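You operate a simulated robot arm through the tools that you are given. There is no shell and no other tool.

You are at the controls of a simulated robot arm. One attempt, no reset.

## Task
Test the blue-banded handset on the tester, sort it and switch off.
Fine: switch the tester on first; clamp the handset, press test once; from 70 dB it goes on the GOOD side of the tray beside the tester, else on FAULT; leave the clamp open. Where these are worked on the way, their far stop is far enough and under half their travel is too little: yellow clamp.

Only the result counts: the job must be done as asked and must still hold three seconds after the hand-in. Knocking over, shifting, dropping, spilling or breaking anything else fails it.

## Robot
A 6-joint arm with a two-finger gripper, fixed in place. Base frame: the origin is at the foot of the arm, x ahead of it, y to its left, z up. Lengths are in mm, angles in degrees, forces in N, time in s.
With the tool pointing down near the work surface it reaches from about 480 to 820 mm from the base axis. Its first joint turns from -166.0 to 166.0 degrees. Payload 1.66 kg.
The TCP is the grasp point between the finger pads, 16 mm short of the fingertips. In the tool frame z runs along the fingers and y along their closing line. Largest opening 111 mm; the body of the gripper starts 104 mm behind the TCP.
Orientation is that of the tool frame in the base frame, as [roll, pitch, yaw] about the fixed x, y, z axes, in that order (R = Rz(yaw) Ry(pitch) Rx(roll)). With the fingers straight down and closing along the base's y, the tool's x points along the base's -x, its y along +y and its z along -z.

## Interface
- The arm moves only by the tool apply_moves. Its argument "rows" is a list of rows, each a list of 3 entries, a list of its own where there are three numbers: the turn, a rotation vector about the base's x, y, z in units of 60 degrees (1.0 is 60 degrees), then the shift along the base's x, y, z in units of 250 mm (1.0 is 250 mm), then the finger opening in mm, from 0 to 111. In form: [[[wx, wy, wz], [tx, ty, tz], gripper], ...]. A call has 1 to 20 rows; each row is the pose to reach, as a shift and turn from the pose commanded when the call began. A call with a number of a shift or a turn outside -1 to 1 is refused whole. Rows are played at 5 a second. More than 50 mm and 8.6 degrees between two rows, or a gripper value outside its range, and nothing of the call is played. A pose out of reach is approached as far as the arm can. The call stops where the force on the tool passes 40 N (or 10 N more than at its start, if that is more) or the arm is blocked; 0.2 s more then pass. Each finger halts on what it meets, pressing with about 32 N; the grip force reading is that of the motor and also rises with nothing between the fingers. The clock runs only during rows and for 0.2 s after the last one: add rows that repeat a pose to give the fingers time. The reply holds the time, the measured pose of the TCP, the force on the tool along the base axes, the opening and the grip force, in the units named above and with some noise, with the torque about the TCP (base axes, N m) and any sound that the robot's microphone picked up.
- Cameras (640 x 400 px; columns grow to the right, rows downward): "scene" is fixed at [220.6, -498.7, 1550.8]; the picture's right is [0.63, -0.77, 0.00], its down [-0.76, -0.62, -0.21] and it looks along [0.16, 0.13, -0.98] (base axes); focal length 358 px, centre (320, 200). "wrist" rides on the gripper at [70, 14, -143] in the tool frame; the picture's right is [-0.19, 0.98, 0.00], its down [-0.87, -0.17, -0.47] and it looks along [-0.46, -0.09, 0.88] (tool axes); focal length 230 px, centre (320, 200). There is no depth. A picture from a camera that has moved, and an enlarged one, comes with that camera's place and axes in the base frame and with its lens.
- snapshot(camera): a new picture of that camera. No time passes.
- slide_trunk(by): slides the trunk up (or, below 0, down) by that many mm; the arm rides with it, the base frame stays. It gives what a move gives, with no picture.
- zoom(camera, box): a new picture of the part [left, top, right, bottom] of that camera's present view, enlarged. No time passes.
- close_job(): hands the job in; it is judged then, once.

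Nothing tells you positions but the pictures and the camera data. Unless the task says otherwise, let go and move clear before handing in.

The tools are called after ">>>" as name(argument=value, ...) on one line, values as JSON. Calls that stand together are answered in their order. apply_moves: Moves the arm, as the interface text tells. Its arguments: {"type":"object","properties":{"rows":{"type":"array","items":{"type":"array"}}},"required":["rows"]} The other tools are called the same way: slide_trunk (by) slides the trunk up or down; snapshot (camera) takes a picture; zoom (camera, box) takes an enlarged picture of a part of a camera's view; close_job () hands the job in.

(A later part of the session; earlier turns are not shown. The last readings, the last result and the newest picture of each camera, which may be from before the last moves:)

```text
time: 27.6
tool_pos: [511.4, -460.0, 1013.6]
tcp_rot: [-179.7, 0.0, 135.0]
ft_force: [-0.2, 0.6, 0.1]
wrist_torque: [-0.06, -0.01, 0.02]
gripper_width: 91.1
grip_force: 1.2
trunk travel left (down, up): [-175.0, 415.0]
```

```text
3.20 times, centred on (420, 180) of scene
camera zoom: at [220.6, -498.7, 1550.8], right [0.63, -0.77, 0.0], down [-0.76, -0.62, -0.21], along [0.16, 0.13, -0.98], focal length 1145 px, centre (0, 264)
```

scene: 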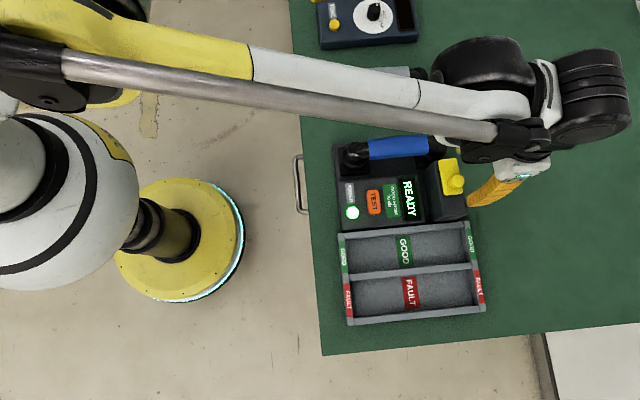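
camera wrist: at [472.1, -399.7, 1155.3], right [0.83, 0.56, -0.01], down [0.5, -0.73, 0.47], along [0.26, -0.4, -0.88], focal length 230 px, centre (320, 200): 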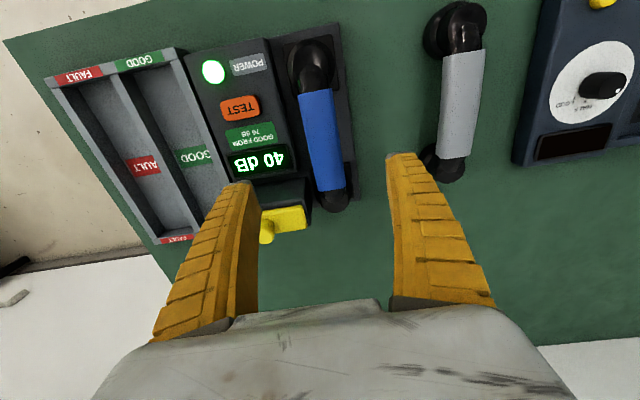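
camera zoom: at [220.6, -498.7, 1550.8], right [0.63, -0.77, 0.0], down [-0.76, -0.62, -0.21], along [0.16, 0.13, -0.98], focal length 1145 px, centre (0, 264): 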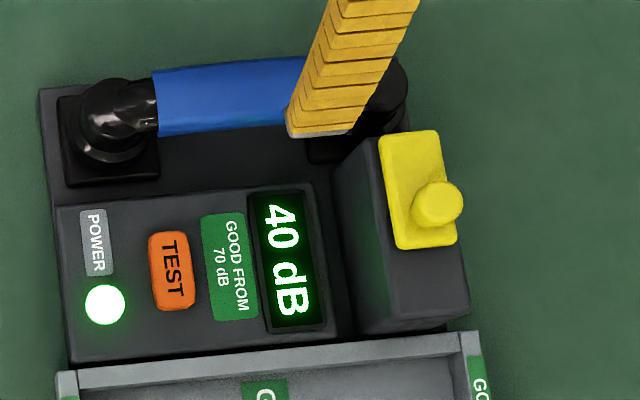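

Clamp open, and the gripper is over the band's middle. I'll lower with a narrower opening and check.

>>> apply_moves(rows=[[[0, 0, 0], [0.002, 0.014, -0.15], 68], [[0, 0, 0], [0.002, 0.014, -0.28], 68], [[0, 0, 0], [0.002, 0.014, -0.4], 68], [[0, 0, 0], [0.002, 0.014, -0.42], 68]])

>>> snapshot(camera="wrist")

>>> zoom(camera="scene", box=[320, 120, 520, 240])

```text
time: 28.6
tool_pos: [512.5, -455.9, 907.7]
tcp_rot: [-179.7, 0.0, 135.1]
ft_force: [0.0, -0.6, -0.3]
wrist_torque: [-0.02, -0.03, -0.02]
gripper_width: 69.9
grip_force: 1.6
trunk travel left (down, up): [-175.0, 415.0]
```

```text
taken
camera wrist: at [473.2, -396.5, 1049.6], right [0.83, 0.56, -0.01], down [0.5, -0.73, 0.47], along [0.26, -0.4, -0.88], focal length 230 px, centre (320, 200)
```

wrist: 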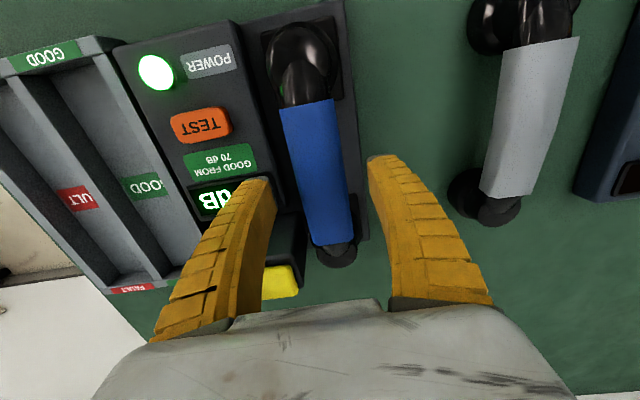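

```text
3.20 times, centred on (420, 180) of scene
camera zoom: at [220.6, -498.7, 1550.8], right [0.63, -0.77, 0.0], down [-0.76, -0.62, -0.21], along [0.16, 0.13, -0.98], focal length 1145 px, centre (0, 264)
```

zoom: 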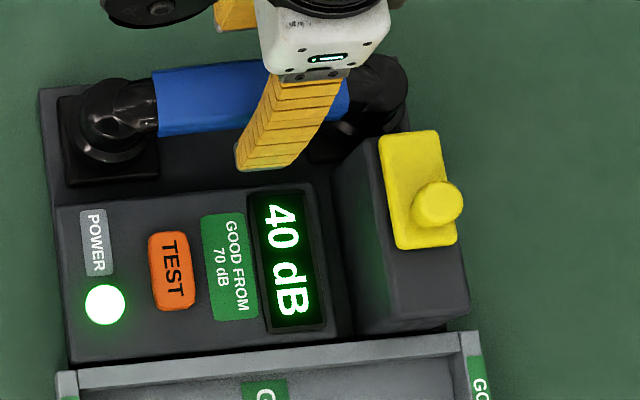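

Well centred. I'll lower the last 36 mm and close on the band.

>>> apply_moves(rows=[[[0, 0, 0], [-0.014, 0.01, -0.05], 68], [[0, 0, 0], [-0.014, 0.01, -0.1], 68], [[0, 0, 0], [-0.014, 0.01, -0.14], 68], [[0, 0, 0], [-0.014, 0.01, -0.14], 68]])

>>> zoom(camera="wrist", box=[220, 60, 460, 250])

```text
time: 29.6
tool_pos: [507.4, -453.0, 872.4]
tcp_rot: [-179.6, 0.0, 135.1]
ft_force: [0.5, 0.0, 0.7]
wrist_torque: [0.01, 0.0, -0.01]
gripper_width: 69.9
grip_force: 1.0
trunk travel left (down, up): [-175.0, 415.0]
```

```text
2.11 times, centred on (340, 155) of wrist
camera zoom: at [469.1, -393.7, 1015.0], right [0.83, 0.56, -0.01], down [0.5, -0.73, 0.47], along [0.26, -0.4, -0.88], focal length 484 px, centre (278, 295)
```

zoom: 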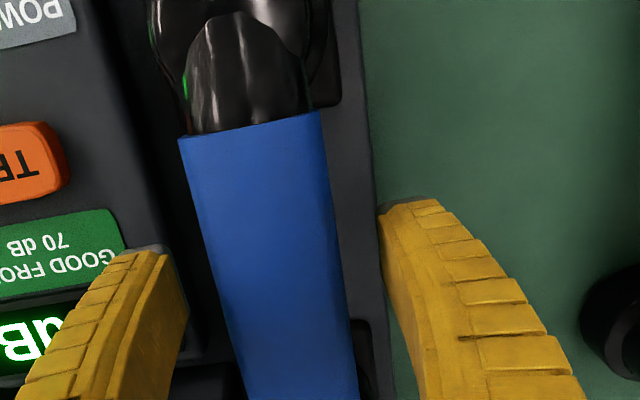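

>>> apply_moves(rows=[[[0, 0, 0], [0, 0, 0], 55], [[0, 0, 0], [0, 0, 0], 40], [[0, 0, 0], [0, 0, 0], 25], [[0, 0, 0], [0, 0, 0], 25], [[0, 0, 0], [0, 0, 0], 25]])

>>> zoom(camera="wrist", box=[220, 60, 460, 250])

```text
time: 30.8
tool_pos: [508.2, -453.5, 874.0]
tcp_rot: [-179.5, 0.1, 135.2]
ft_force: [4.3, -2.7, 10.9]
wrist_torque: [-0.05, -0.03, 0.03]
gripper_width: 32.3
grip_force: 32.1
trunk travel left (down, up): [-175.0, 415.0]
```

```text
2.11 times, centred on (340, 155) of wrist
camera zoom: at [469.0, -393.5, 1015.6], right [0.83, 0.56, -0.01], down [0.5, -0.73, 0.47], along [0.26, -0.4, -0.88], focal length 484 px, centre (278, 295)
```

zoom: 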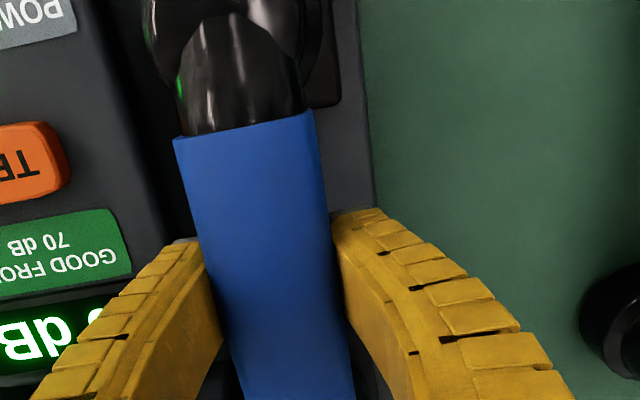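

The band is held at 32 mm opening. I'll lift straight up.

>>> apply_moves(rows=[[[0, 0, 0], [0, 0, 0.02], 25], [[0, 0, 0], [0, 0, 0.05], 25], [[0, 0, 0], [0, 0, 0.1], 25], [[0, 0, 0], [0, 0, 0.18], 25], [[0, 0, 0], [0, 0, 0.3], 25], [[0, 0, 0], [0, 0, 0.42], 25], [[0, 0, 0], [0, 0, 0.54], 25], [[0, 0, 0], [0, 0, 0.54], 25]])

>>> snapshot(camera="wrist")

>>> snapshot(camera="scene")

```text
time: 32.6
tool_pos: [508.1, -453.6, 1009.0]
tcp_rot: [-179.6, 0.0, 135.1]
ft_force: [0.5, 0.4, 0.2]
wrist_torque: [0.0, -0.02, 0.01]
gripper_width: 28.1
grip_force: 1.6
trunk travel left (down, up): [-175.0, 415.0]
```

```text
taken
camera wrist: at [469.0, -393.5, 1151.1], right [0.83, 0.56, -0.01], down [0.5, -0.73, 0.47], along [0.26, -0.4, -0.88], focal length 230 px, centre (320, 200)
```

wrist: 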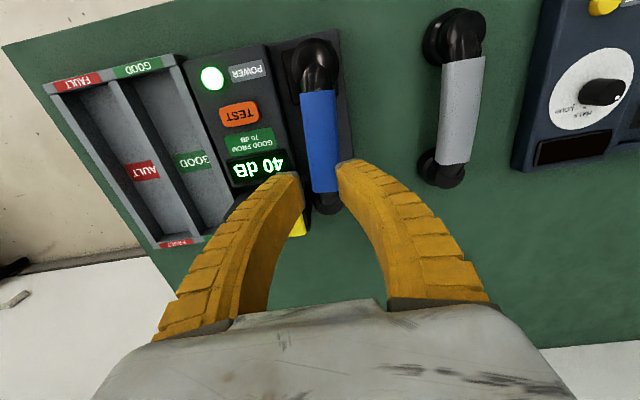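

```text
taken
```

scene: 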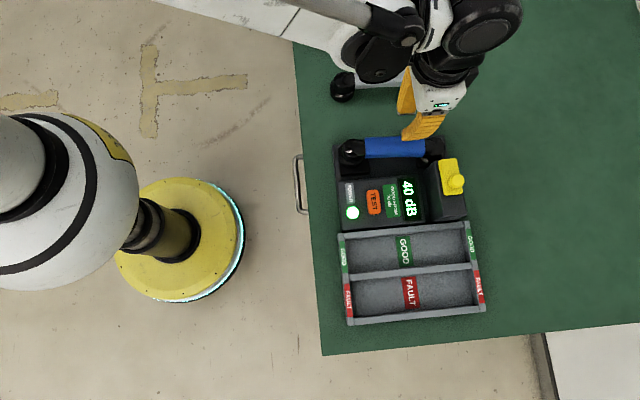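

The fingers slipped off because the grip was too high on the band, and the handset is still in the cradle. I'll check whether it moved.

>>> zoom(camera="scene", box=[320, 120, 520, 240])

>>> zoom(camera="wrist", box=[240, 20, 420, 220])

```text
3.20 times, centred on (420, 180) of scene
camera zoom: at [220.6, -498.7, 1550.8], right [0.63, -0.77, 0.0], down [-0.76, -0.62, -0.21], along [0.16, 0.13, -0.98], focal length 1145 px, centre (0, 264)
```

zoom: 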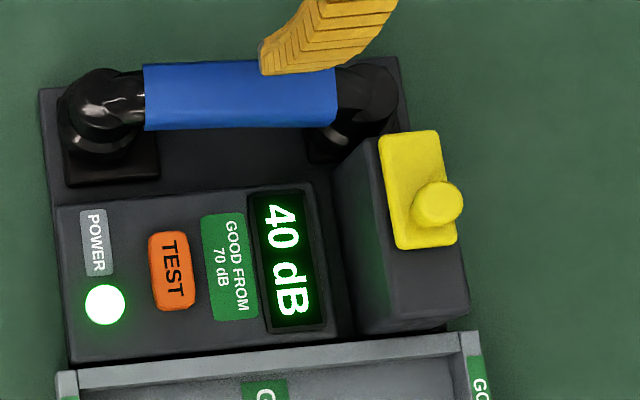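

```text
2.00 times, centred on (330, 120) of wrist
camera zoom: at [469.0, -393.5, 1151.1], right [0.83, 0.56, -0.01], down [0.5, -0.73, 0.47], along [0.26, -0.4, -0.88], focal length 460 px, centre (300, 360)
```

zoom: 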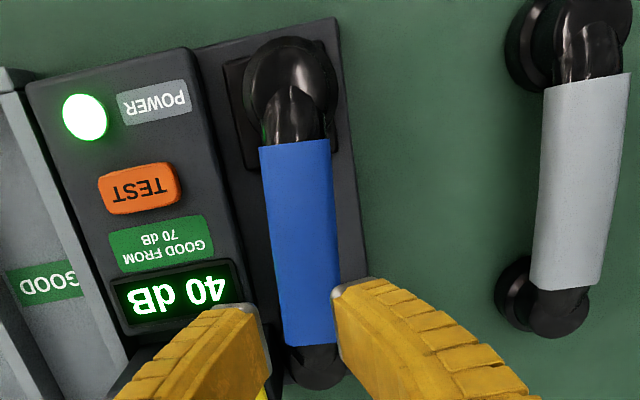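

The handset got nudged: it shifted slightly and turned by about 4°, but it is still on the cradle. I'll take a second viewpoint to measure its height and pose properly before regrasping lower.

>>> apply_moves(rows=[[[0, 0, 0], [-0.1, 0.1, 0], 111], [[0, 0, 0], [-0.2, 0.2, 0], 111], [[0, 0, 0], [-0.3, 0.3, 0], 111], [[0, 0, 0], [-0.3, 0.3, 0], 111]])

>>> zoom(camera="wrist", box=[180, 100, 460, 275])

>>> zoom(camera="scene", box=[320, 120, 460, 210])

```text
time: 33.6
tool_pos: [431.9, -379.3, 1008.8]
tcp_rot: [-179.7, 0.0, 135.2]
ft_force: [0.0, -0.4, -0.3]
wrist_torque: [0.01, -0.04, -0.03]
gripper_width: 110.8
grip_force: 0.0
trunk travel left (down, up): [-175.0, 415.0]
```

```text
2.29 times, centred on (320, 188) of wrist
camera zoom: at [393.2, -318.7, 1150.4], right [0.83, 0.56, -0.01], down [0.5, -0.73, 0.47], along [0.26, -0.4, -0.88], focal length 526 px, centre (320, 229)
```

zoom: 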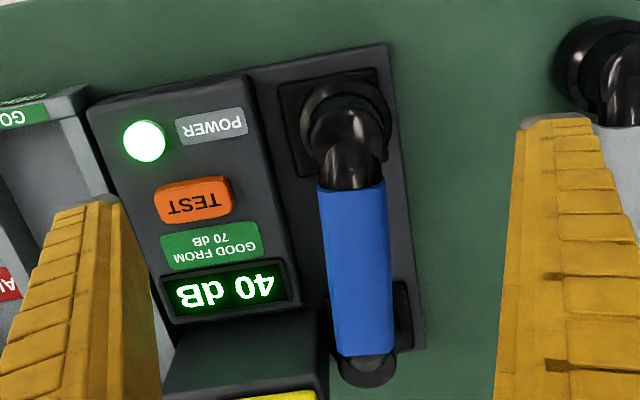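

```text
4.44 times, centred on (390, 165) of scene
camera zoom: at [220.6, -498.7, 1550.8], right [0.63, -0.77, 0.0], down [-0.76, -0.62, -0.21], along [0.16, 0.13, -0.98], focal length 1590 px, centre (9, 356)
```

zoom: 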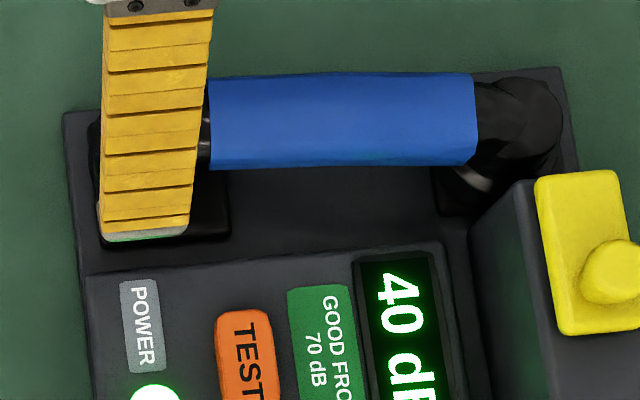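

Wrist stereo puts the band top at about z 880, its centre at (510, -453) and its axis at about -50°. The cradle plate is at about 803, so there is room to grip deeper. I'll realign over the band.

>>> apply_moves(rows=[[[0, 0, -0.02], [0.08, -0.075, 0], 90], [[0, 0, -0.04], [0.16, -0.15, 0], 70], [[0, 0, -0.06], [0.24, -0.225, -0.05], 60], [[0, 0, -0.083], [0.31, -0.295, -0.15], 60], [[0, 0, -0.083], [0.31, -0.295, -0.3], 60], [[0, 0, -0.083], [0.31, -0.295, -0.36], 60], [[0, 0, -0.083], [0.31, -0.295, -0.36], 60]])

>>> snapshot(camera="wrist")

>>> zoom(camera="wrist", box=[220, 60, 420, 260])

```text
time: 35.2
tool_pos: [511.0, -453.8, 918.3]
tcp_rot: [-179.5, 0.0, 130.1]
ft_force: [-0.6, 0.4, -0.4]
wrist_torque: [0.0, 0.03, -0.04]
gripper_width: 61.7
grip_force: 1.1
trunk travel left (down, up): [-175.0, 415.0]
```

```text
taken
camera wrist: at [477.2, -390.6, 1059.8], right [0.87, 0.49, -0.01], down [0.43, -0.77, 0.47], along [0.23, -0.42, -0.88], focal length 230 px, centre (320, 200)
```

wrist: 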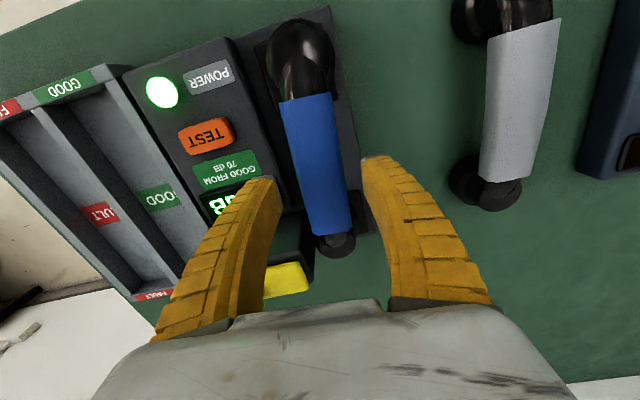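

```text
2.00 times, centred on (320, 160) of wrist
camera zoom: at [477.2, -390.6, 1059.8], right [0.87, 0.49, -0.01], down [0.43, -0.77, 0.47], along [0.23, -0.42, -0.88], focal length 460 px, centre (320, 280)
```

zoom: 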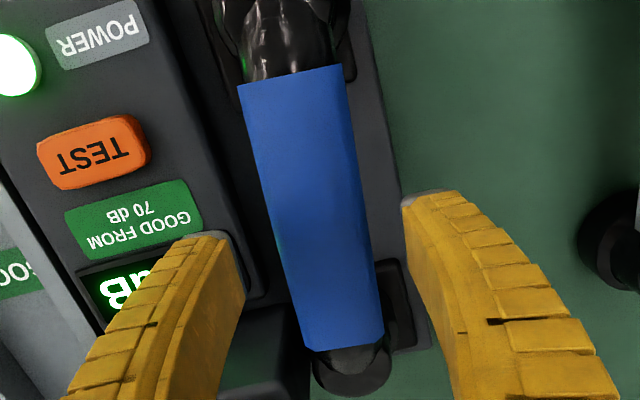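

Aligned with the band. I'll descend deeper with a slightly narrower opening.

>>> apply_moves(rows=[[[0, 0, 0], [-0.004, -0.003, -0.1], 57], [[0, 0, 0], [-0.004, -0.003, -0.18], 56], [[0, 0, 0], [-0.004, -0.003, -0.23], 56], [[0, 0, 0], [-0.004, -0.003, -0.255], 56], [[0, 0, 0], [-0.004, -0.003, -0.275], 56]])

>>> zoom(camera="wrist", box=[220, 60, 420, 260])

>>> zoom(camera="scene", box=[320, 120, 460, 210])

```text
time: 36.4
tool_pos: [509.8, -453.0, 849.2]
tcp_rot: [-179.5, 0.0, 130.1]
ft_force: [1.2, -0.3, -0.4]
wrist_torque: [-0.01, 0.03, 0.02]
gripper_width: 58.3
grip_force: 1.4
trunk travel left (down, up): [-175.0, 415.0]
```

```text
2.00 times, centred on (320, 160) of wrist
camera zoom: at [475.7, -390.6, 991.2], right [0.87, 0.49, -0.01], down [0.43, -0.77, 0.47], along [0.23, -0.42, -0.88], focal length 460 px, centre (320, 280)
```

zoom: 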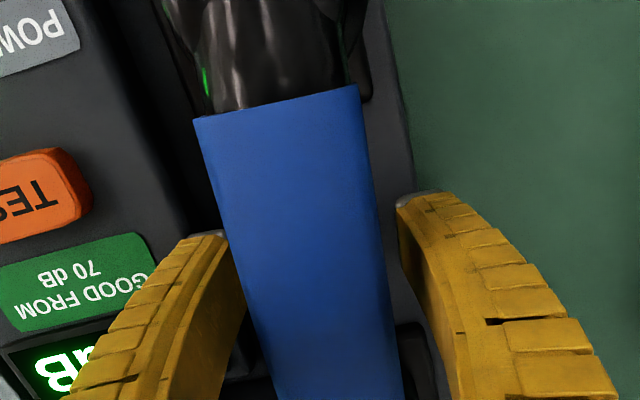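

```text
4.44 times, centred on (390, 165) of scene
camera zoom: at [220.6, -498.7, 1550.8], right [0.63, -0.77, 0.0], down [-0.76, -0.62, -0.21], along [0.16, 0.13, -0.98], focal length 1590 px, centre (9, 356)
```

zoom: 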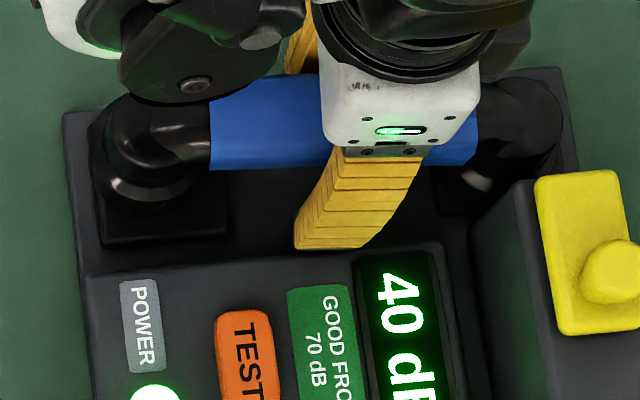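

No contact on the way. Closing now.

>>> apply_moves(rows=[[[0, 0, 0], [0, 0, 0], 46], [[0, 0, 0], [0, 0, 0], 36], [[0, 0, 0], [0, 0, 0], 20], [[0, 0, 0], [0, 0, 0], 20], [[0, 0, 0], [0, 0, 0], 20]])

>>> zoom(camera="wrist", box=[220, 60, 420, 260])

```text
time: 37.6
tool_pos: [508.8, -454.0, 849.6]
tcp_rot: [-179.7, 0.0, 130.1]
ft_force: [-0.9, -0.5, 0.2]
wrist_torque: [0.0, -0.02, 0.01]
gripper_width: 23.2
grip_force: 2.7
trunk travel left (down, up): [-175.0, 415.0]
```

```text
2.00 times, centred on (320, 160) of wrist
camera zoom: at [475.7, -390.7, 991.4], right [0.87, 0.49, -0.01], down [0.43, -0.77, 0.47], along [0.23, -0.42, -0.88], focal length 460 px, centre (320, 280)
```

zoom: 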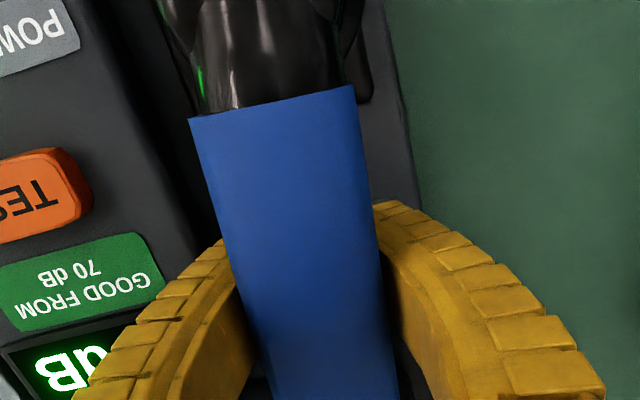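

The fingers closed to 23 mm with no force, so they passed under the handle. The band's mid-height is therefore nearer z≈880. I'll open, raise to that level and close again.

>>> apply_moves(rows=[[[0, 0, 0], [0, 0, 0], 40], [[0, 0, 0], [0, 0, 0], 58], [[0, 0, 0], [0, 0, 0.04], 58], [[0, 0, 0], [0, 0, 0.09], 58], [[0, 0, 0], [0, 0, 0.124], 58], [[0, 0, 0], [0, 0, 0.124], 48], [[0, 0, 0], [0, 0, 0.124], 38], [[0, 0, 0], [0, 0, 0.124], 22], [[0, 0, 0], [0, 0, 0.124], 22], [[0, 0, 0], [0, 0, 0.124], 22]])

>>> zoom(camera="wrist", box=[220, 60, 420, 260])

>>> zoom(camera="scene", box=[320, 120, 460, 210])

```text
time: 39.8
tool_pos: [509.0, -454.1, 880.3]
tcp_rot: [-179.5, 0.1, 130.1]
ft_force: [3.4, -4.1, 12.4]
wrist_torque: [-0.12, -0.1, 0.06]
gripper_width: 33.0
grip_force: 32.0
trunk travel left (down, up): [-175.0, 415.0]
```

```text
2.00 times, centred on (320, 160) of wrist
camera zoom: at [475.7, -390.4, 1023.0], right [0.87, 0.49, -0.01], down [0.43, -0.77, 0.47], along [0.23, -0.42, -0.88], focal length 460 px, centre (320, 280)
```

zoom: 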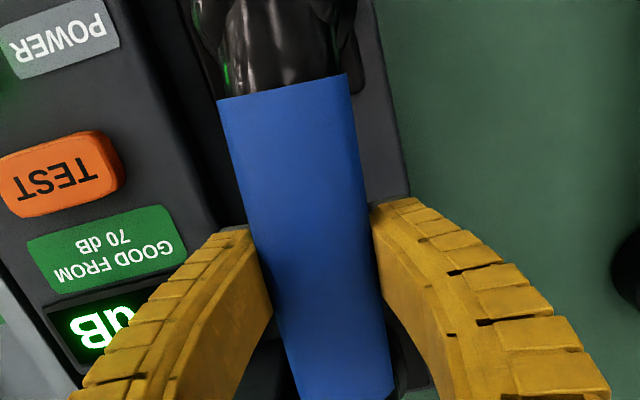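

```text
4.44 times, centred on (390, 165) of scene
camera zoom: at [220.6, -498.7, 1550.8], right [0.63, -0.77, 0.0], down [-0.76, -0.62, -0.21], along [0.16, 0.13, -0.98], focal length 1590 px, centre (9, 356)
```

zoom: 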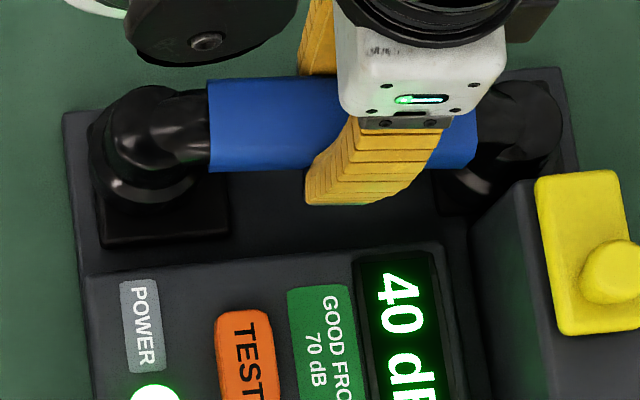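

Gripped at 33 mm. I'll do a very small test lift and watch the force.

>>> apply_moves(rows=[[[0, 0, 0], [0, 0, 0.008], 22], [[0, 0, 0], [0, 0, 0.016], 22], [[0, 0, 0], [0, 0, 0.02], 22], [[0, 0, 0], [0, 0, 0.02], 22]])

>>> zoom(camera="wrist", box=[220, 60, 420, 260])

>>> zoom(camera="scene", box=[320, 120, 460, 210])

```text
time: 40.8
tool_pos: [510.3, -455.3, 885.7]
tcp_rot: [-179.6, 0.1, 130.2]
ft_force: [0.9, 0.8, -1.7]
wrist_torque: [0.01, -0.02, -0.01]
gripper_width: 29.4
grip_force: 31.9
trunk travel left (down, up): [-175.0, 415.0]
```

```text
2.00 times, centred on (320, 160) of wrist
camera zoom: at [476.3, -390.4, 1027.6], right [0.87, 0.49, -0.01], down [0.43, -0.77, 0.47], along [0.22, -0.42, -0.88], focal length 460 px, centre (320, 280)
```

zoom: 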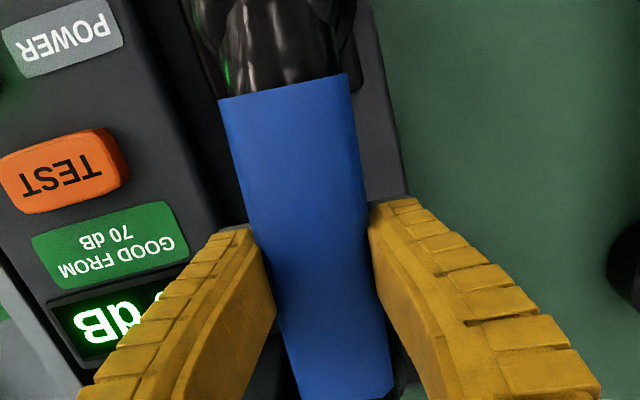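

```text
4.44 times, centred on (390, 165) of scene
camera zoom: at [220.6, -498.7, 1550.8], right [0.63, -0.77, 0.0], down [-0.76, -0.62, -0.21], along [0.16, 0.13, -0.98], focal length 1590 px, centre (9, 356)
```

zoom: 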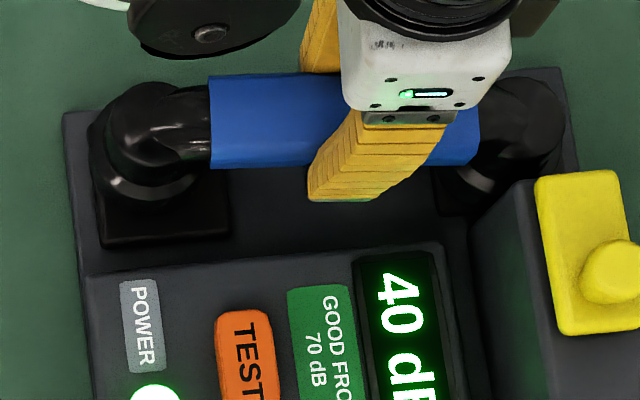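

The handset seems to ride with the gripper. I'll lift a bit more slowly and check the hold.

>>> apply_moves(rows=[[[0, 0, 0], [0, 0, 0], 20], [[0, 0, 0], [0, 0, 0.008], 20], [[0, 0, 0], [0, 0, 0.016], 20], [[0, 0, 0], [0, 0, 0.024], 20], [[0, 0, 0], [0, 0, 0.032], 20], [[0, 0, 0], [0, 0, 0.04], 20], [[0, 0, 0], [0, 0, 0.04], 20]])

>>> zoom(camera="wrist", box=[220, 60, 420, 260])

>>> zoom(camera="scene", box=[320, 120, 460, 210])

```text
time: 42.4
tool_pos: [509.8, -453.9, 894.3]
tcp_rot: [-179.6, -0.1, 130.1]
ft_force: [0.1, 0.0, -1.9]
wrist_torque: [0.02, 0.0, 0.0]
gripper_width: 29.6
grip_force: 32.5
trunk travel left (down, up): [-175.0, 415.0]
```

```text
2.00 times, centred on (320, 160) of wrist
camera zoom: at [476.3, -390.8, 1037.3], right [0.87, 0.49, -0.01], down [0.43, -0.77, 0.47], along [0.22, -0.42, -0.88], focal length 460 px, centre (320, 280)
```

zoom: 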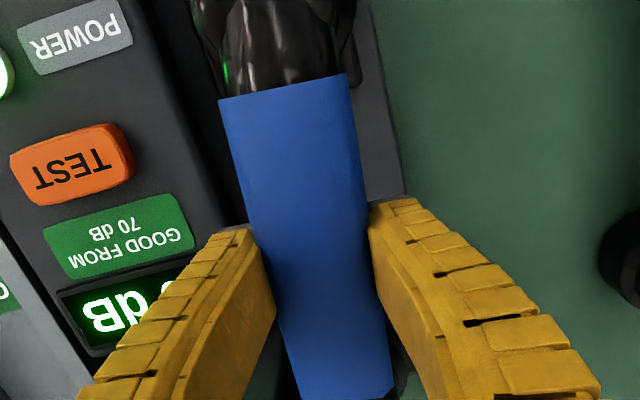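

```text
4.44 times, centred on (390, 165) of scene
camera zoom: at [220.6, -498.7, 1550.8], right [0.63, -0.77, 0.0], down [-0.76, -0.62, -0.21], along [0.16, 0.13, -0.98], focal length 1590 px, centre (9, 356)
```

zoom: 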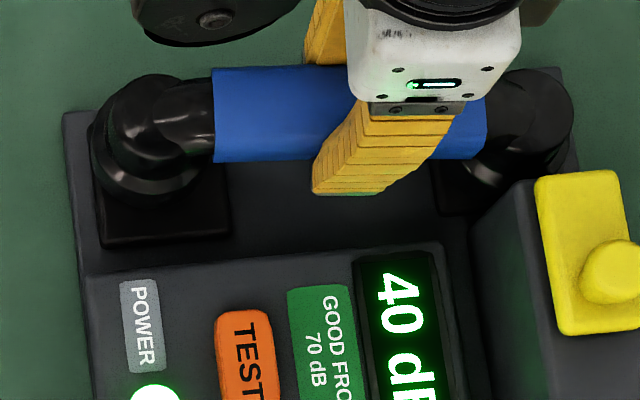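

It is held securely (about 2 N of weight, width steady). I'll lift it well clear of the clamp tower and square it up to the tray.

>>> apply_moves(rows=[[[0, 0, 0], [0, 0, 0.06], 20], [[0, 0, 0], [0, 0, 0.14], 20], [[0, 0, 0], [0, 0, 0.23], 20], [[0, 0, 0], [0, 0, 0.32], 20], [[0, 0, 0.02], [0, 0, 0.41], 20], [[0, 0, 0.04], [0, 0, 0.5], 20], [[0, 0, 0.06], [0, 0, 0.58], 20], [[0, 0, 0.081], [0, 0, 0.66], 20], [[0, 0, 0.081], [0, 0, 0.66], 20]])

>>> snapshot(camera="wrist")

>>> snapshot(camera="scene")

```text
time: 44.4
tool_pos: [510.2, -455.5, 1059.0]
tcp_rot: [-179.6, 0.0, 134.9]
ft_force: [0.1, 1.1, -2.2]
wrist_torque: [-0.01, -0.01, 0.01]
gripper_width: 29.6
grip_force: 31.9
trunk travel left (down, up): [-175.0, 415.0]
```

```text
taken
camera wrist: at [471.3, -393.5, 1202.0], right [0.83, 0.56, -0.01], down [0.5, -0.73, 0.47], along [0.26, -0.4, -0.88], focal length 230 px, centre (320, 200)
```

wrist: 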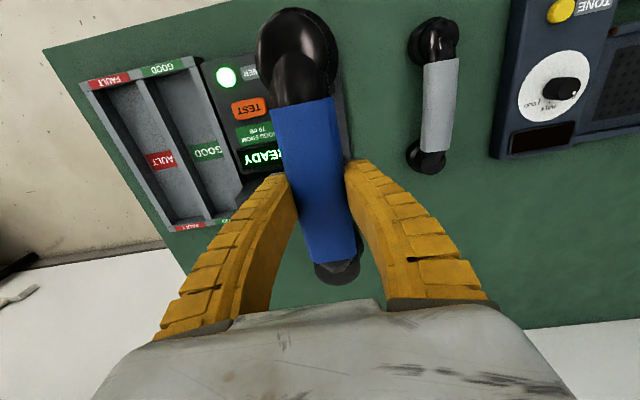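

```text
taken
```

scene: 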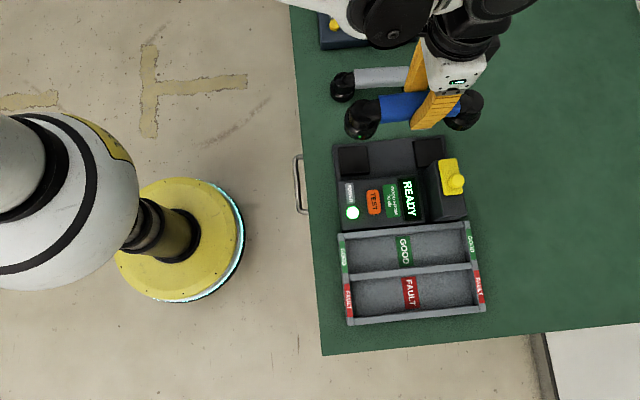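

The handset is in the air and the cradle is clear. Moving it over the FAULT compartment at a safe height.

>>> apply_moves(rows=[[[0, 0, 0], [-0.08, -0.081, 0], 20], [[0, 0, 0], [-0.19, -0.193, 0], 20], [[0, 0, 0], [-0.31, -0.316, 0], 20], [[0, 0, 0], [-0.43, -0.44, 0], 20], [[0, 0, 0], [-0.55, -0.563, 0], 20], [[0, 0, 0], [-0.67, -0.687, 0], 20], [[0, 0, 0], [-0.75, -0.77, 0], 20], [[0, 0, 0], [-0.792, -0.812, 0], 20], [[0, 0, 0], [-0.792, -0.812, 0], 20]])

>>> snapshot(camera="wrist")

>>> snapshot(camera="scene")

```text
time: 46.4
tool_pos: [312.5, -657.0, 1060.6]
tcp_rot: [-179.6, 0.0, 134.9]
ft_force: [-0.5, 0.3, -2.4]
wrist_torque: [0.01, -0.01, 0.01]
gripper_width: 29.3
grip_force: 32.5
trunk travel left (down, up): [-175.0, 415.0]
```

```text
taken
camera wrist: at [272.9, -597.3, 1202.1], right [0.83, 0.56, -0.01], down [0.5, -0.73, 0.47], along [0.26, -0.4, -0.88], focal length 230 px, centre (320, 200)
```

wrist: 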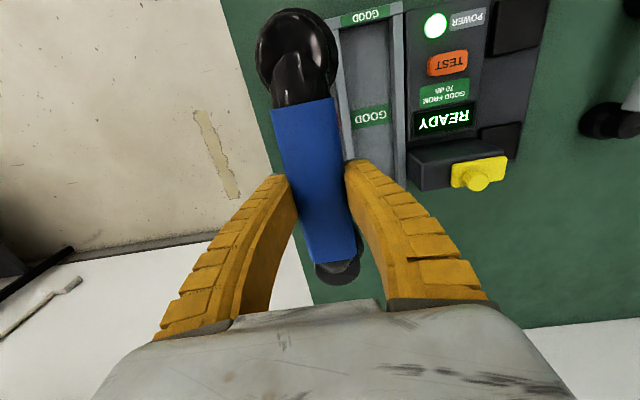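

```text
taken
```

scene: 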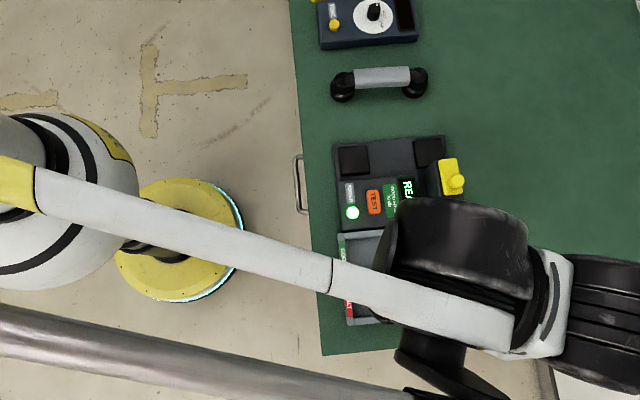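

I'm above FAULT, with the tray floor at about z 813 and the compartment centre at about (312, -657). Lowering partway and checking.

>>> apply_moves(rows=[[[0, 0, 0], [0, 0, -0.1], 20], [[0, 0, 0], [0, 0, -0.22], 20], [[0, 0, 0], [0, 0, -0.34], 20], [[0, 0, 0], [0, 0, -0.44], 20], [[0, 0, 0], [0, 0, -0.5], 20], [[0, 0, 0], [0, 0, -0.5], 20]])

>>> snapshot(camera="wrist")

>>> zoom(camera="wrist", box=[220, 0, 420, 160])

>>> snapshot(camera="scene")

```text
time: 47.8
tool_pos: [309.6, -656.7, 934.8]
tcp_rot: [-179.6, -0.1, 135.0]
ft_force: [0.3, 0.0, -2.1]
wrist_torque: [-0.02, 0.0, -0.05]
gripper_width: 29.3
grip_force: 32.2
trunk travel left (down, up): [-175.0, 415.0]
```

```text
taken
camera wrist: at [272.1, -597.0, 1076.7], right [0.83, 0.56, -0.01], down [0.5, -0.73, 0.47], along [0.26, -0.4, -0.88], focal length 230 px, centre (320, 200)
```

wrist: 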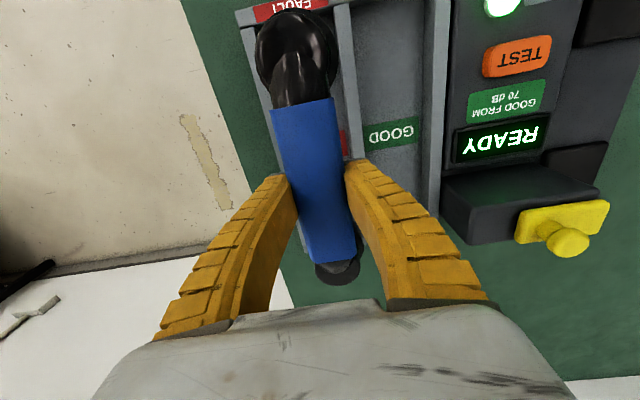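

```text
2.50 times, centred on (320, 80) of wrist
camera zoom: at [272.1, -597.0, 1076.7], right [0.83, 0.56, -0.01], down [0.5, -0.73, 0.47], along [0.26, -0.4, -0.88], focal length 575 px, centre (320, 500)
```

zoom: 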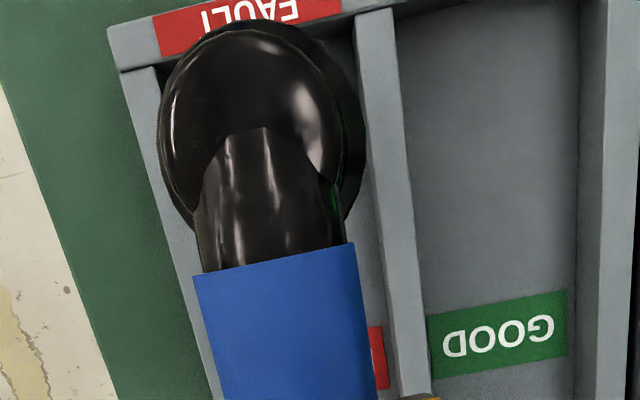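

```text
taken
```

scene: 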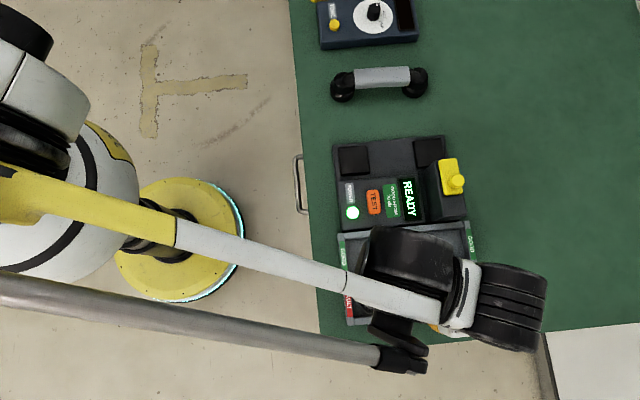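

The ear looks slightly close to the GOOD divider, so I'll shift about 6 mm towards the FAULT centreline and 5 mm along it, then lower further.

>>> apply_moves(rows=[[[0, 0, 0], [-0.003, -0.031, 0], 20], [[0, 0, 0], [-0.003, -0.031, -0.04], 20], [[0, 0, 0], [-0.003, -0.031, -0.08], 20], [[0, 0, 0], [-0.003, -0.031, -0.08], 20]])

>>> zoom(camera="wrist", box=[220, 0, 420, 160])

>>> snapshot(camera="wrist")

>>> zoom(camera="scene", box=[320, 215, 500, 345])

```text
time: 48.8
tool_pos: [309.9, -665.4, 915.0]
tcp_rot: [-179.6, 0.0, 135.0]
ft_force: [-0.4, 0.0, -2.3]
wrist_torque: [0.0, -0.02, 0.0]
gripper_width: 29.3
grip_force: 32.6
trunk travel left (down, up): [-175.0, 415.0]
```

```text
2.50 times, centred on (320, 80) of wrist
camera zoom: at [271.6, -604.4, 1057.3], right [0.83, 0.56, -0.01], down [0.5, -0.73, 0.47], along [0.26, -0.4, -0.88], focal length 575 px, centre (320, 500)
```

zoom: 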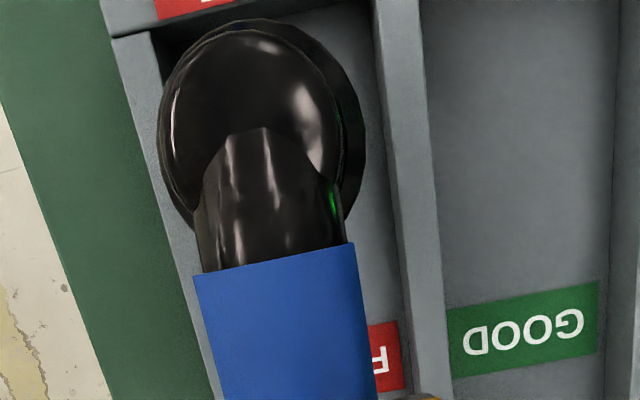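

```text
taken
camera wrist: at [271.6, -604.4, 1057.3], right [0.83, 0.56, -0.01], down [0.5, -0.73, 0.47], along [0.26, -0.4, -0.88], focal length 230 px, centre (320, 200)
```

wrist: 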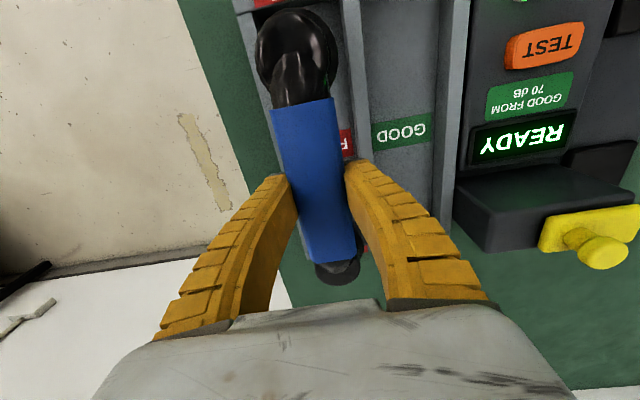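

```text
3.08 times, centred on (410, 280) of scene
camera zoom: at [220.6, -498.7, 1550.8], right [0.63, -0.77, 0.0], down [-0.76, -0.62, -0.21], along [0.16, 0.13, -0.98], focal length 1101 px, centre (43, -46)
```

zoom: 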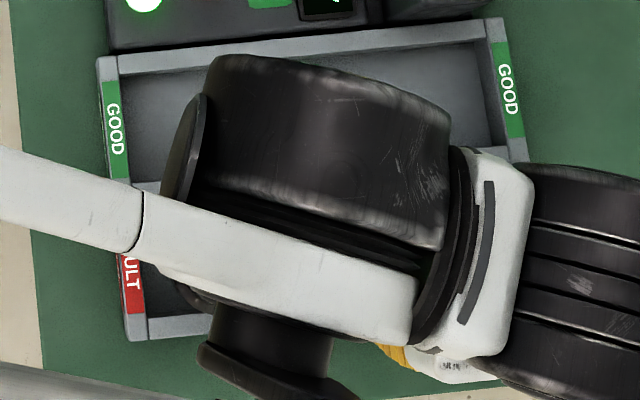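

Well centred in FAULT now. Lowering gently to find the floor.

>>> apply_moves(rows=[[[0, 0, 0], [0, 0, -0.03], 20], [[0, 0, 0], [0, 0, -0.05], 20], [[0, 0, 0], [0, 0, -0.07], 20], [[0, 0, 0], [0, 0, -0.07], 20]])

>>> zoom(camera="wrist", box=[220, 0, 420, 160])

```text
time: 49.8
tool_pos: [310.5, -664.9, 898.5]
tcp_rot: [-179.7, 0.0, 134.9]
ft_force: [0.3, 0.3, -2.0]
wrist_torque: [0.01, 0.01, 0.0]
gripper_width: 29.4
grip_force: 32.4
trunk travel left (down, up): [-175.0, 415.0]
```

```text
2.50 times, centred on (320, 80) of wrist
camera zoom: at [271.9, -604.4, 1039.7], right [0.83, 0.56, -0.01], down [0.5, -0.73, 0.47], along [0.26, -0.4, -0.88], focal length 575 px, centre (320, 500)
```

zoom: 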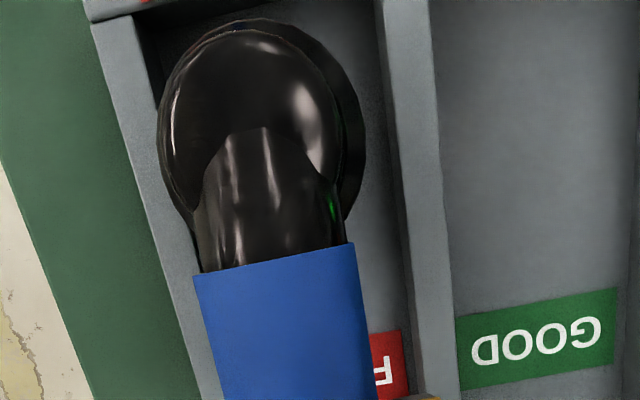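

>>> apply_moves(rows=[[[0, 0, 0], [0, 0, -0.012], 20], [[0, 0, 0], [0, 0, -0.024], 20], [[0, 0, 0], [0, 0, -0.036], 20], [[0, 0, 0], [0, 0, -0.036], 20]])

```text
time: 50.8
tool_pos: [310.3, -664.1, 889.3]
tcp_rot: [-179.5, 0.0, 134.9]
ft_force: [-0.2, -0.7, -2.3]
wrist_torque: [-0.01, 0.01, 0.01]
gripper_width: 29.5
grip_force: 32.1
trunk travel left (down, up): [-175.0, 415.0]
```

>>> apply_moves(rows=[[[0, 0, 0], [0, 0, -0.01], 20], [[0, 0, 0], [0, 0, -0.02], 20], [[0, 0, 0], [0, 0, -0.02], 20]])

>>> zoom(camera="wrist", box=[220, 0, 420, 160])

```text
time: 51.6
tool_pos: [311.0, -665.3, 884.0]
tcp_rot: [-179.7, 0.0, 135.0]
ft_force: [-0.2, 0.5, -2.2]
wrist_torque: [0.01, -0.01, -0.01]
gripper_width: 29.2
grip_force: 32.8
trunk travel left (down, up): [-175.0, 415.0]
```

```text
2.50 times, centred on (320, 80) of wrist
camera zoom: at [272.1, -604.7, 1025.9], right [0.83, 0.56, -0.01], down [0.5, -0.73, 0.47], along [0.26, -0.4, -0.88], focal length 575 px, centre (320, 500)
```

zoom: 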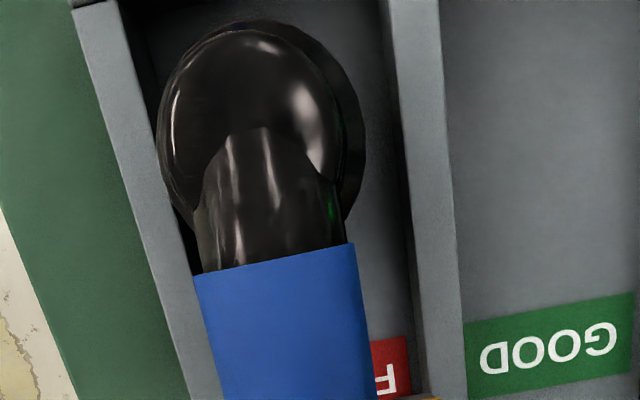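

>>> apply_moves(rows=[[[0, 0, 0], [0, 0, -0.01], 20], [[0, 0, 0], [0, 0, -0.02], 20], [[0, 0, 0], [0, 0, -0.02], 20]])

```text
time: 52.4
tool_pos: [310.7, -664.4, 880.3]
tcp_rot: [-179.6, 0.0, 134.9]
ft_force: [0.4, 0.1, -2.8]
wrist_torque: [0.0, 0.03, 0.01]
gripper_width: 29.4
grip_force: 32.1
trunk travel left (down, up): [-175.0, 415.0]
```

>>> apply_moves(rows=[[[0, 0, 0], [0, 0, -0.01], 20], [[0, 0, 0], [0, 0, -0.02], 20], [[0, 0, 0], [0, 0, -0.02], 20]])

>>> zoom(camera="wrist", box=[220, 0, 420, 160])

```text
time: 53.2
tool_pos: [312.6, -663.5, 872.7]
tcp_rot: [-179.7, -0.1, 134.9]
ft_force: [0.5, 0.0, -2.8]
wrist_torque: [-0.03, -0.03, 0.04]
gripper_width: 29.5
grip_force: 32.0
trunk travel left (down, up): [-175.0, 415.0]
```

```text
2.50 times, centred on (320, 80) of wrist
camera zoom: at [272.3, -604.6, 1016.1], right [0.83, 0.56, -0.01], down [0.5, -0.73, 0.47], along [0.26, -0.4, -0.88], focal length 575 px, centre (320, 500)
```

zoom: 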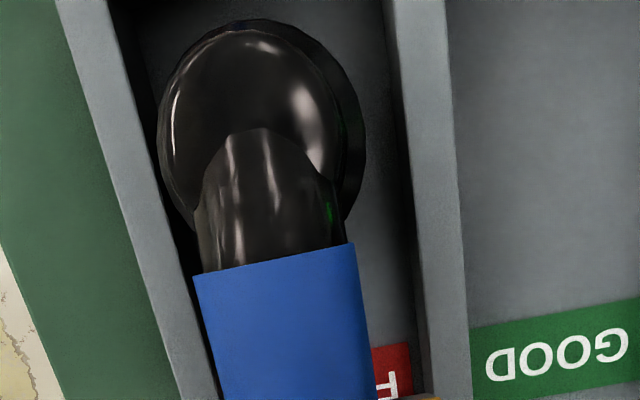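

>>> apply_moves(rows=[[[0, 0, 0], [0, 0, -0.008], 20], [[0, 0, 0], [0, 0, -0.016], 20], [[0, 0, 0], [0, 0, -0.016], 20]])

>>> snapshot(camera="wrist")

```text
time: 54.0
tool_pos: [311.7, -664.4, 870.6]
tcp_rot: [-179.6, 0.0, 134.9]
ft_force: [-0.2, 0.2, -2.0]
wrist_torque: [0.0, 0.03, 0.0]
gripper_width: 29.5
grip_force: 31.5
trunk travel left (down, up): [-175.0, 415.0]
```

```text
taken
camera wrist: at [272.4, -604.7, 1011.9], right [0.83, 0.56, -0.01], down [0.5, -0.73, 0.47], along [0.26, -0.4, -0.88], focal length 230 px, centre (320, 200)
```

wrist: 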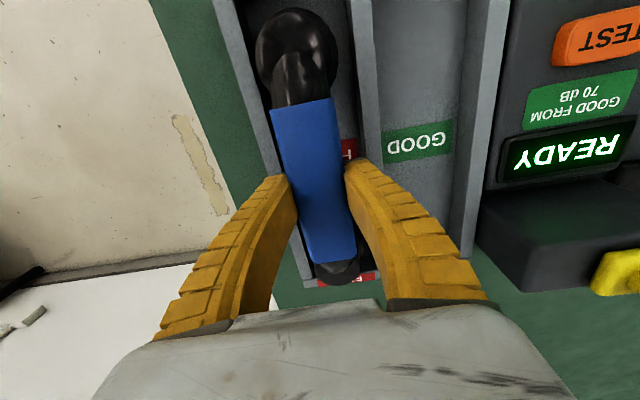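

>>> zoom(camera="wrist", box=[280, 210, 400, 300])

>>> zoom(camera="wrist", box=[200, 0, 400, 180])

```text
4.44 times, centred on (340, 255) of wrist
camera zoom: at [272.4, -604.7, 1011.9], right [0.83, 0.56, -0.01], down [0.5, -0.73, 0.47], along [0.26, -0.4, -0.88], focal length 1022 px, centre (231, -44)
```

zoom: 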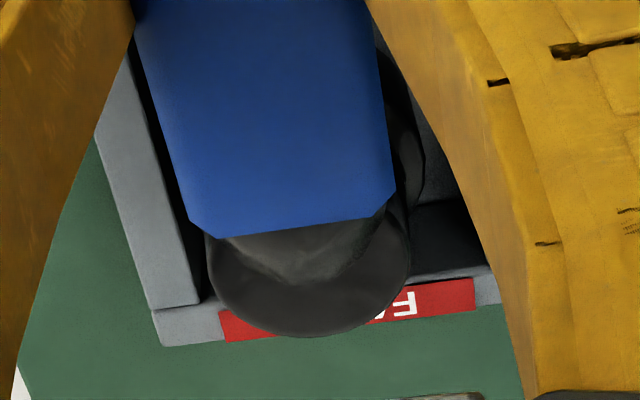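

```text
2.22 times, centred on (300, 90) of wrist
camera zoom: at [272.4, -604.7, 1011.9], right [0.83, 0.56, -0.01], down [0.5, -0.73, 0.47], along [0.26, -0.4, -0.88], focal length 511 px, centre (364, 444)
```

zoom: 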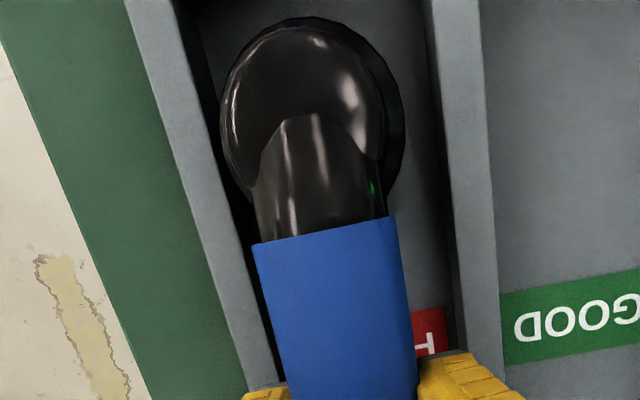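

Still clear all round and no contact yet. Continuing down in fine steps.

>>> apply_moves(rows=[[[0, 0, 0], [-0.004, 0.004, -0.008], 20], [[0, 0, 0], [-0.008, 0.008, -0.016], 20], [[0, 0, 0], [-0.008, 0.008, -0.02], 20], [[0, 0, 0], [-0.008, 0.008, -0.02], 20]])

```text
time: 55.0
tool_pos: [308.7, -662.3, 865.5]
tcp_rot: [-179.6, 0.0, 135.0]
ft_force: [4.3, -4.8, 15.3]
wrist_torque: [-0.06, -0.08, 0.02]
gripper_width: 33.9
grip_force: 31.6
trunk travel left (down, up): [-175.0, 415.0]
```

It has touched the tray floor. I'll relieve the pressure slightly, then open the fingers just enough.

>>> apply_moves(rows=[[[0, 0, 0], [0, 0, 0.004], 20], [[0, 0, 0], [0, 0, 0.004], 20]])

>>> zoom(camera="wrist", box=[200, 0, 400, 180])

>>> zoom(camera="wrist", box=[280, 210, 400, 300])

```text
time: 55.6
tool_pos: [309.3, -661.9, 866.8]
tcp_rot: [-179.6, 0.0, 134.9]
ft_force: [4.0, -4.9, 12.3]
wrist_torque: [-0.28, -0.21, 0.02]
gripper_width: 32.1
grip_force: 31.6
trunk travel left (down, up): [-175.0, 415.0]
```

```text
2.22 times, centred on (300, 90) of wrist
camera zoom: at [270.1, -601.9, 1008.3], right [0.83, 0.56, -0.01], down [0.5, -0.73, 0.47], along [0.26, -0.4, -0.88], focal length 511 px, centre (364, 444)
```

zoom: 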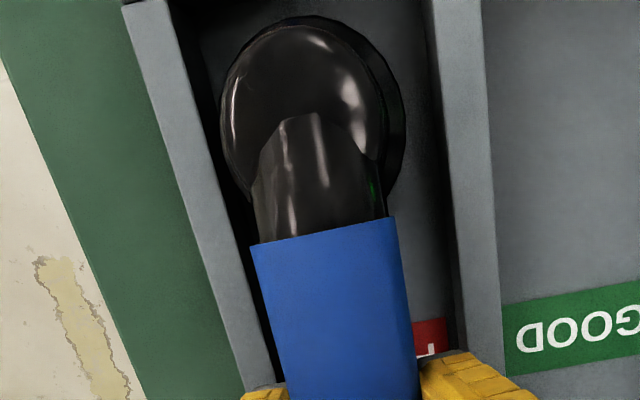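

```text
4.44 times, centred on (340, 255) of wrist
camera zoom: at [270.1, -601.9, 1008.3], right [0.83, 0.56, -0.01], down [0.5, -0.73, 0.47], along [0.26, -0.4, -0.88], focal length 1022 px, centre (231, -44)
```

zoom: 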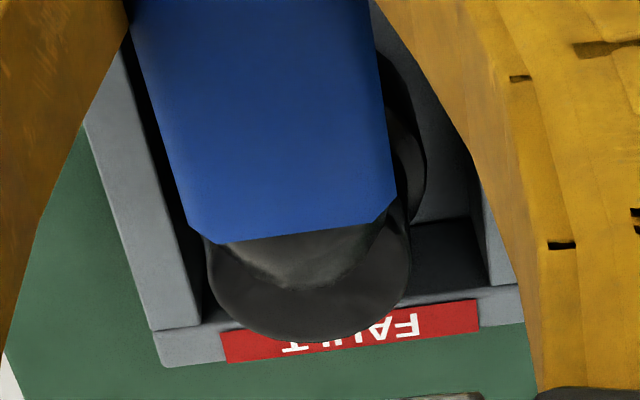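

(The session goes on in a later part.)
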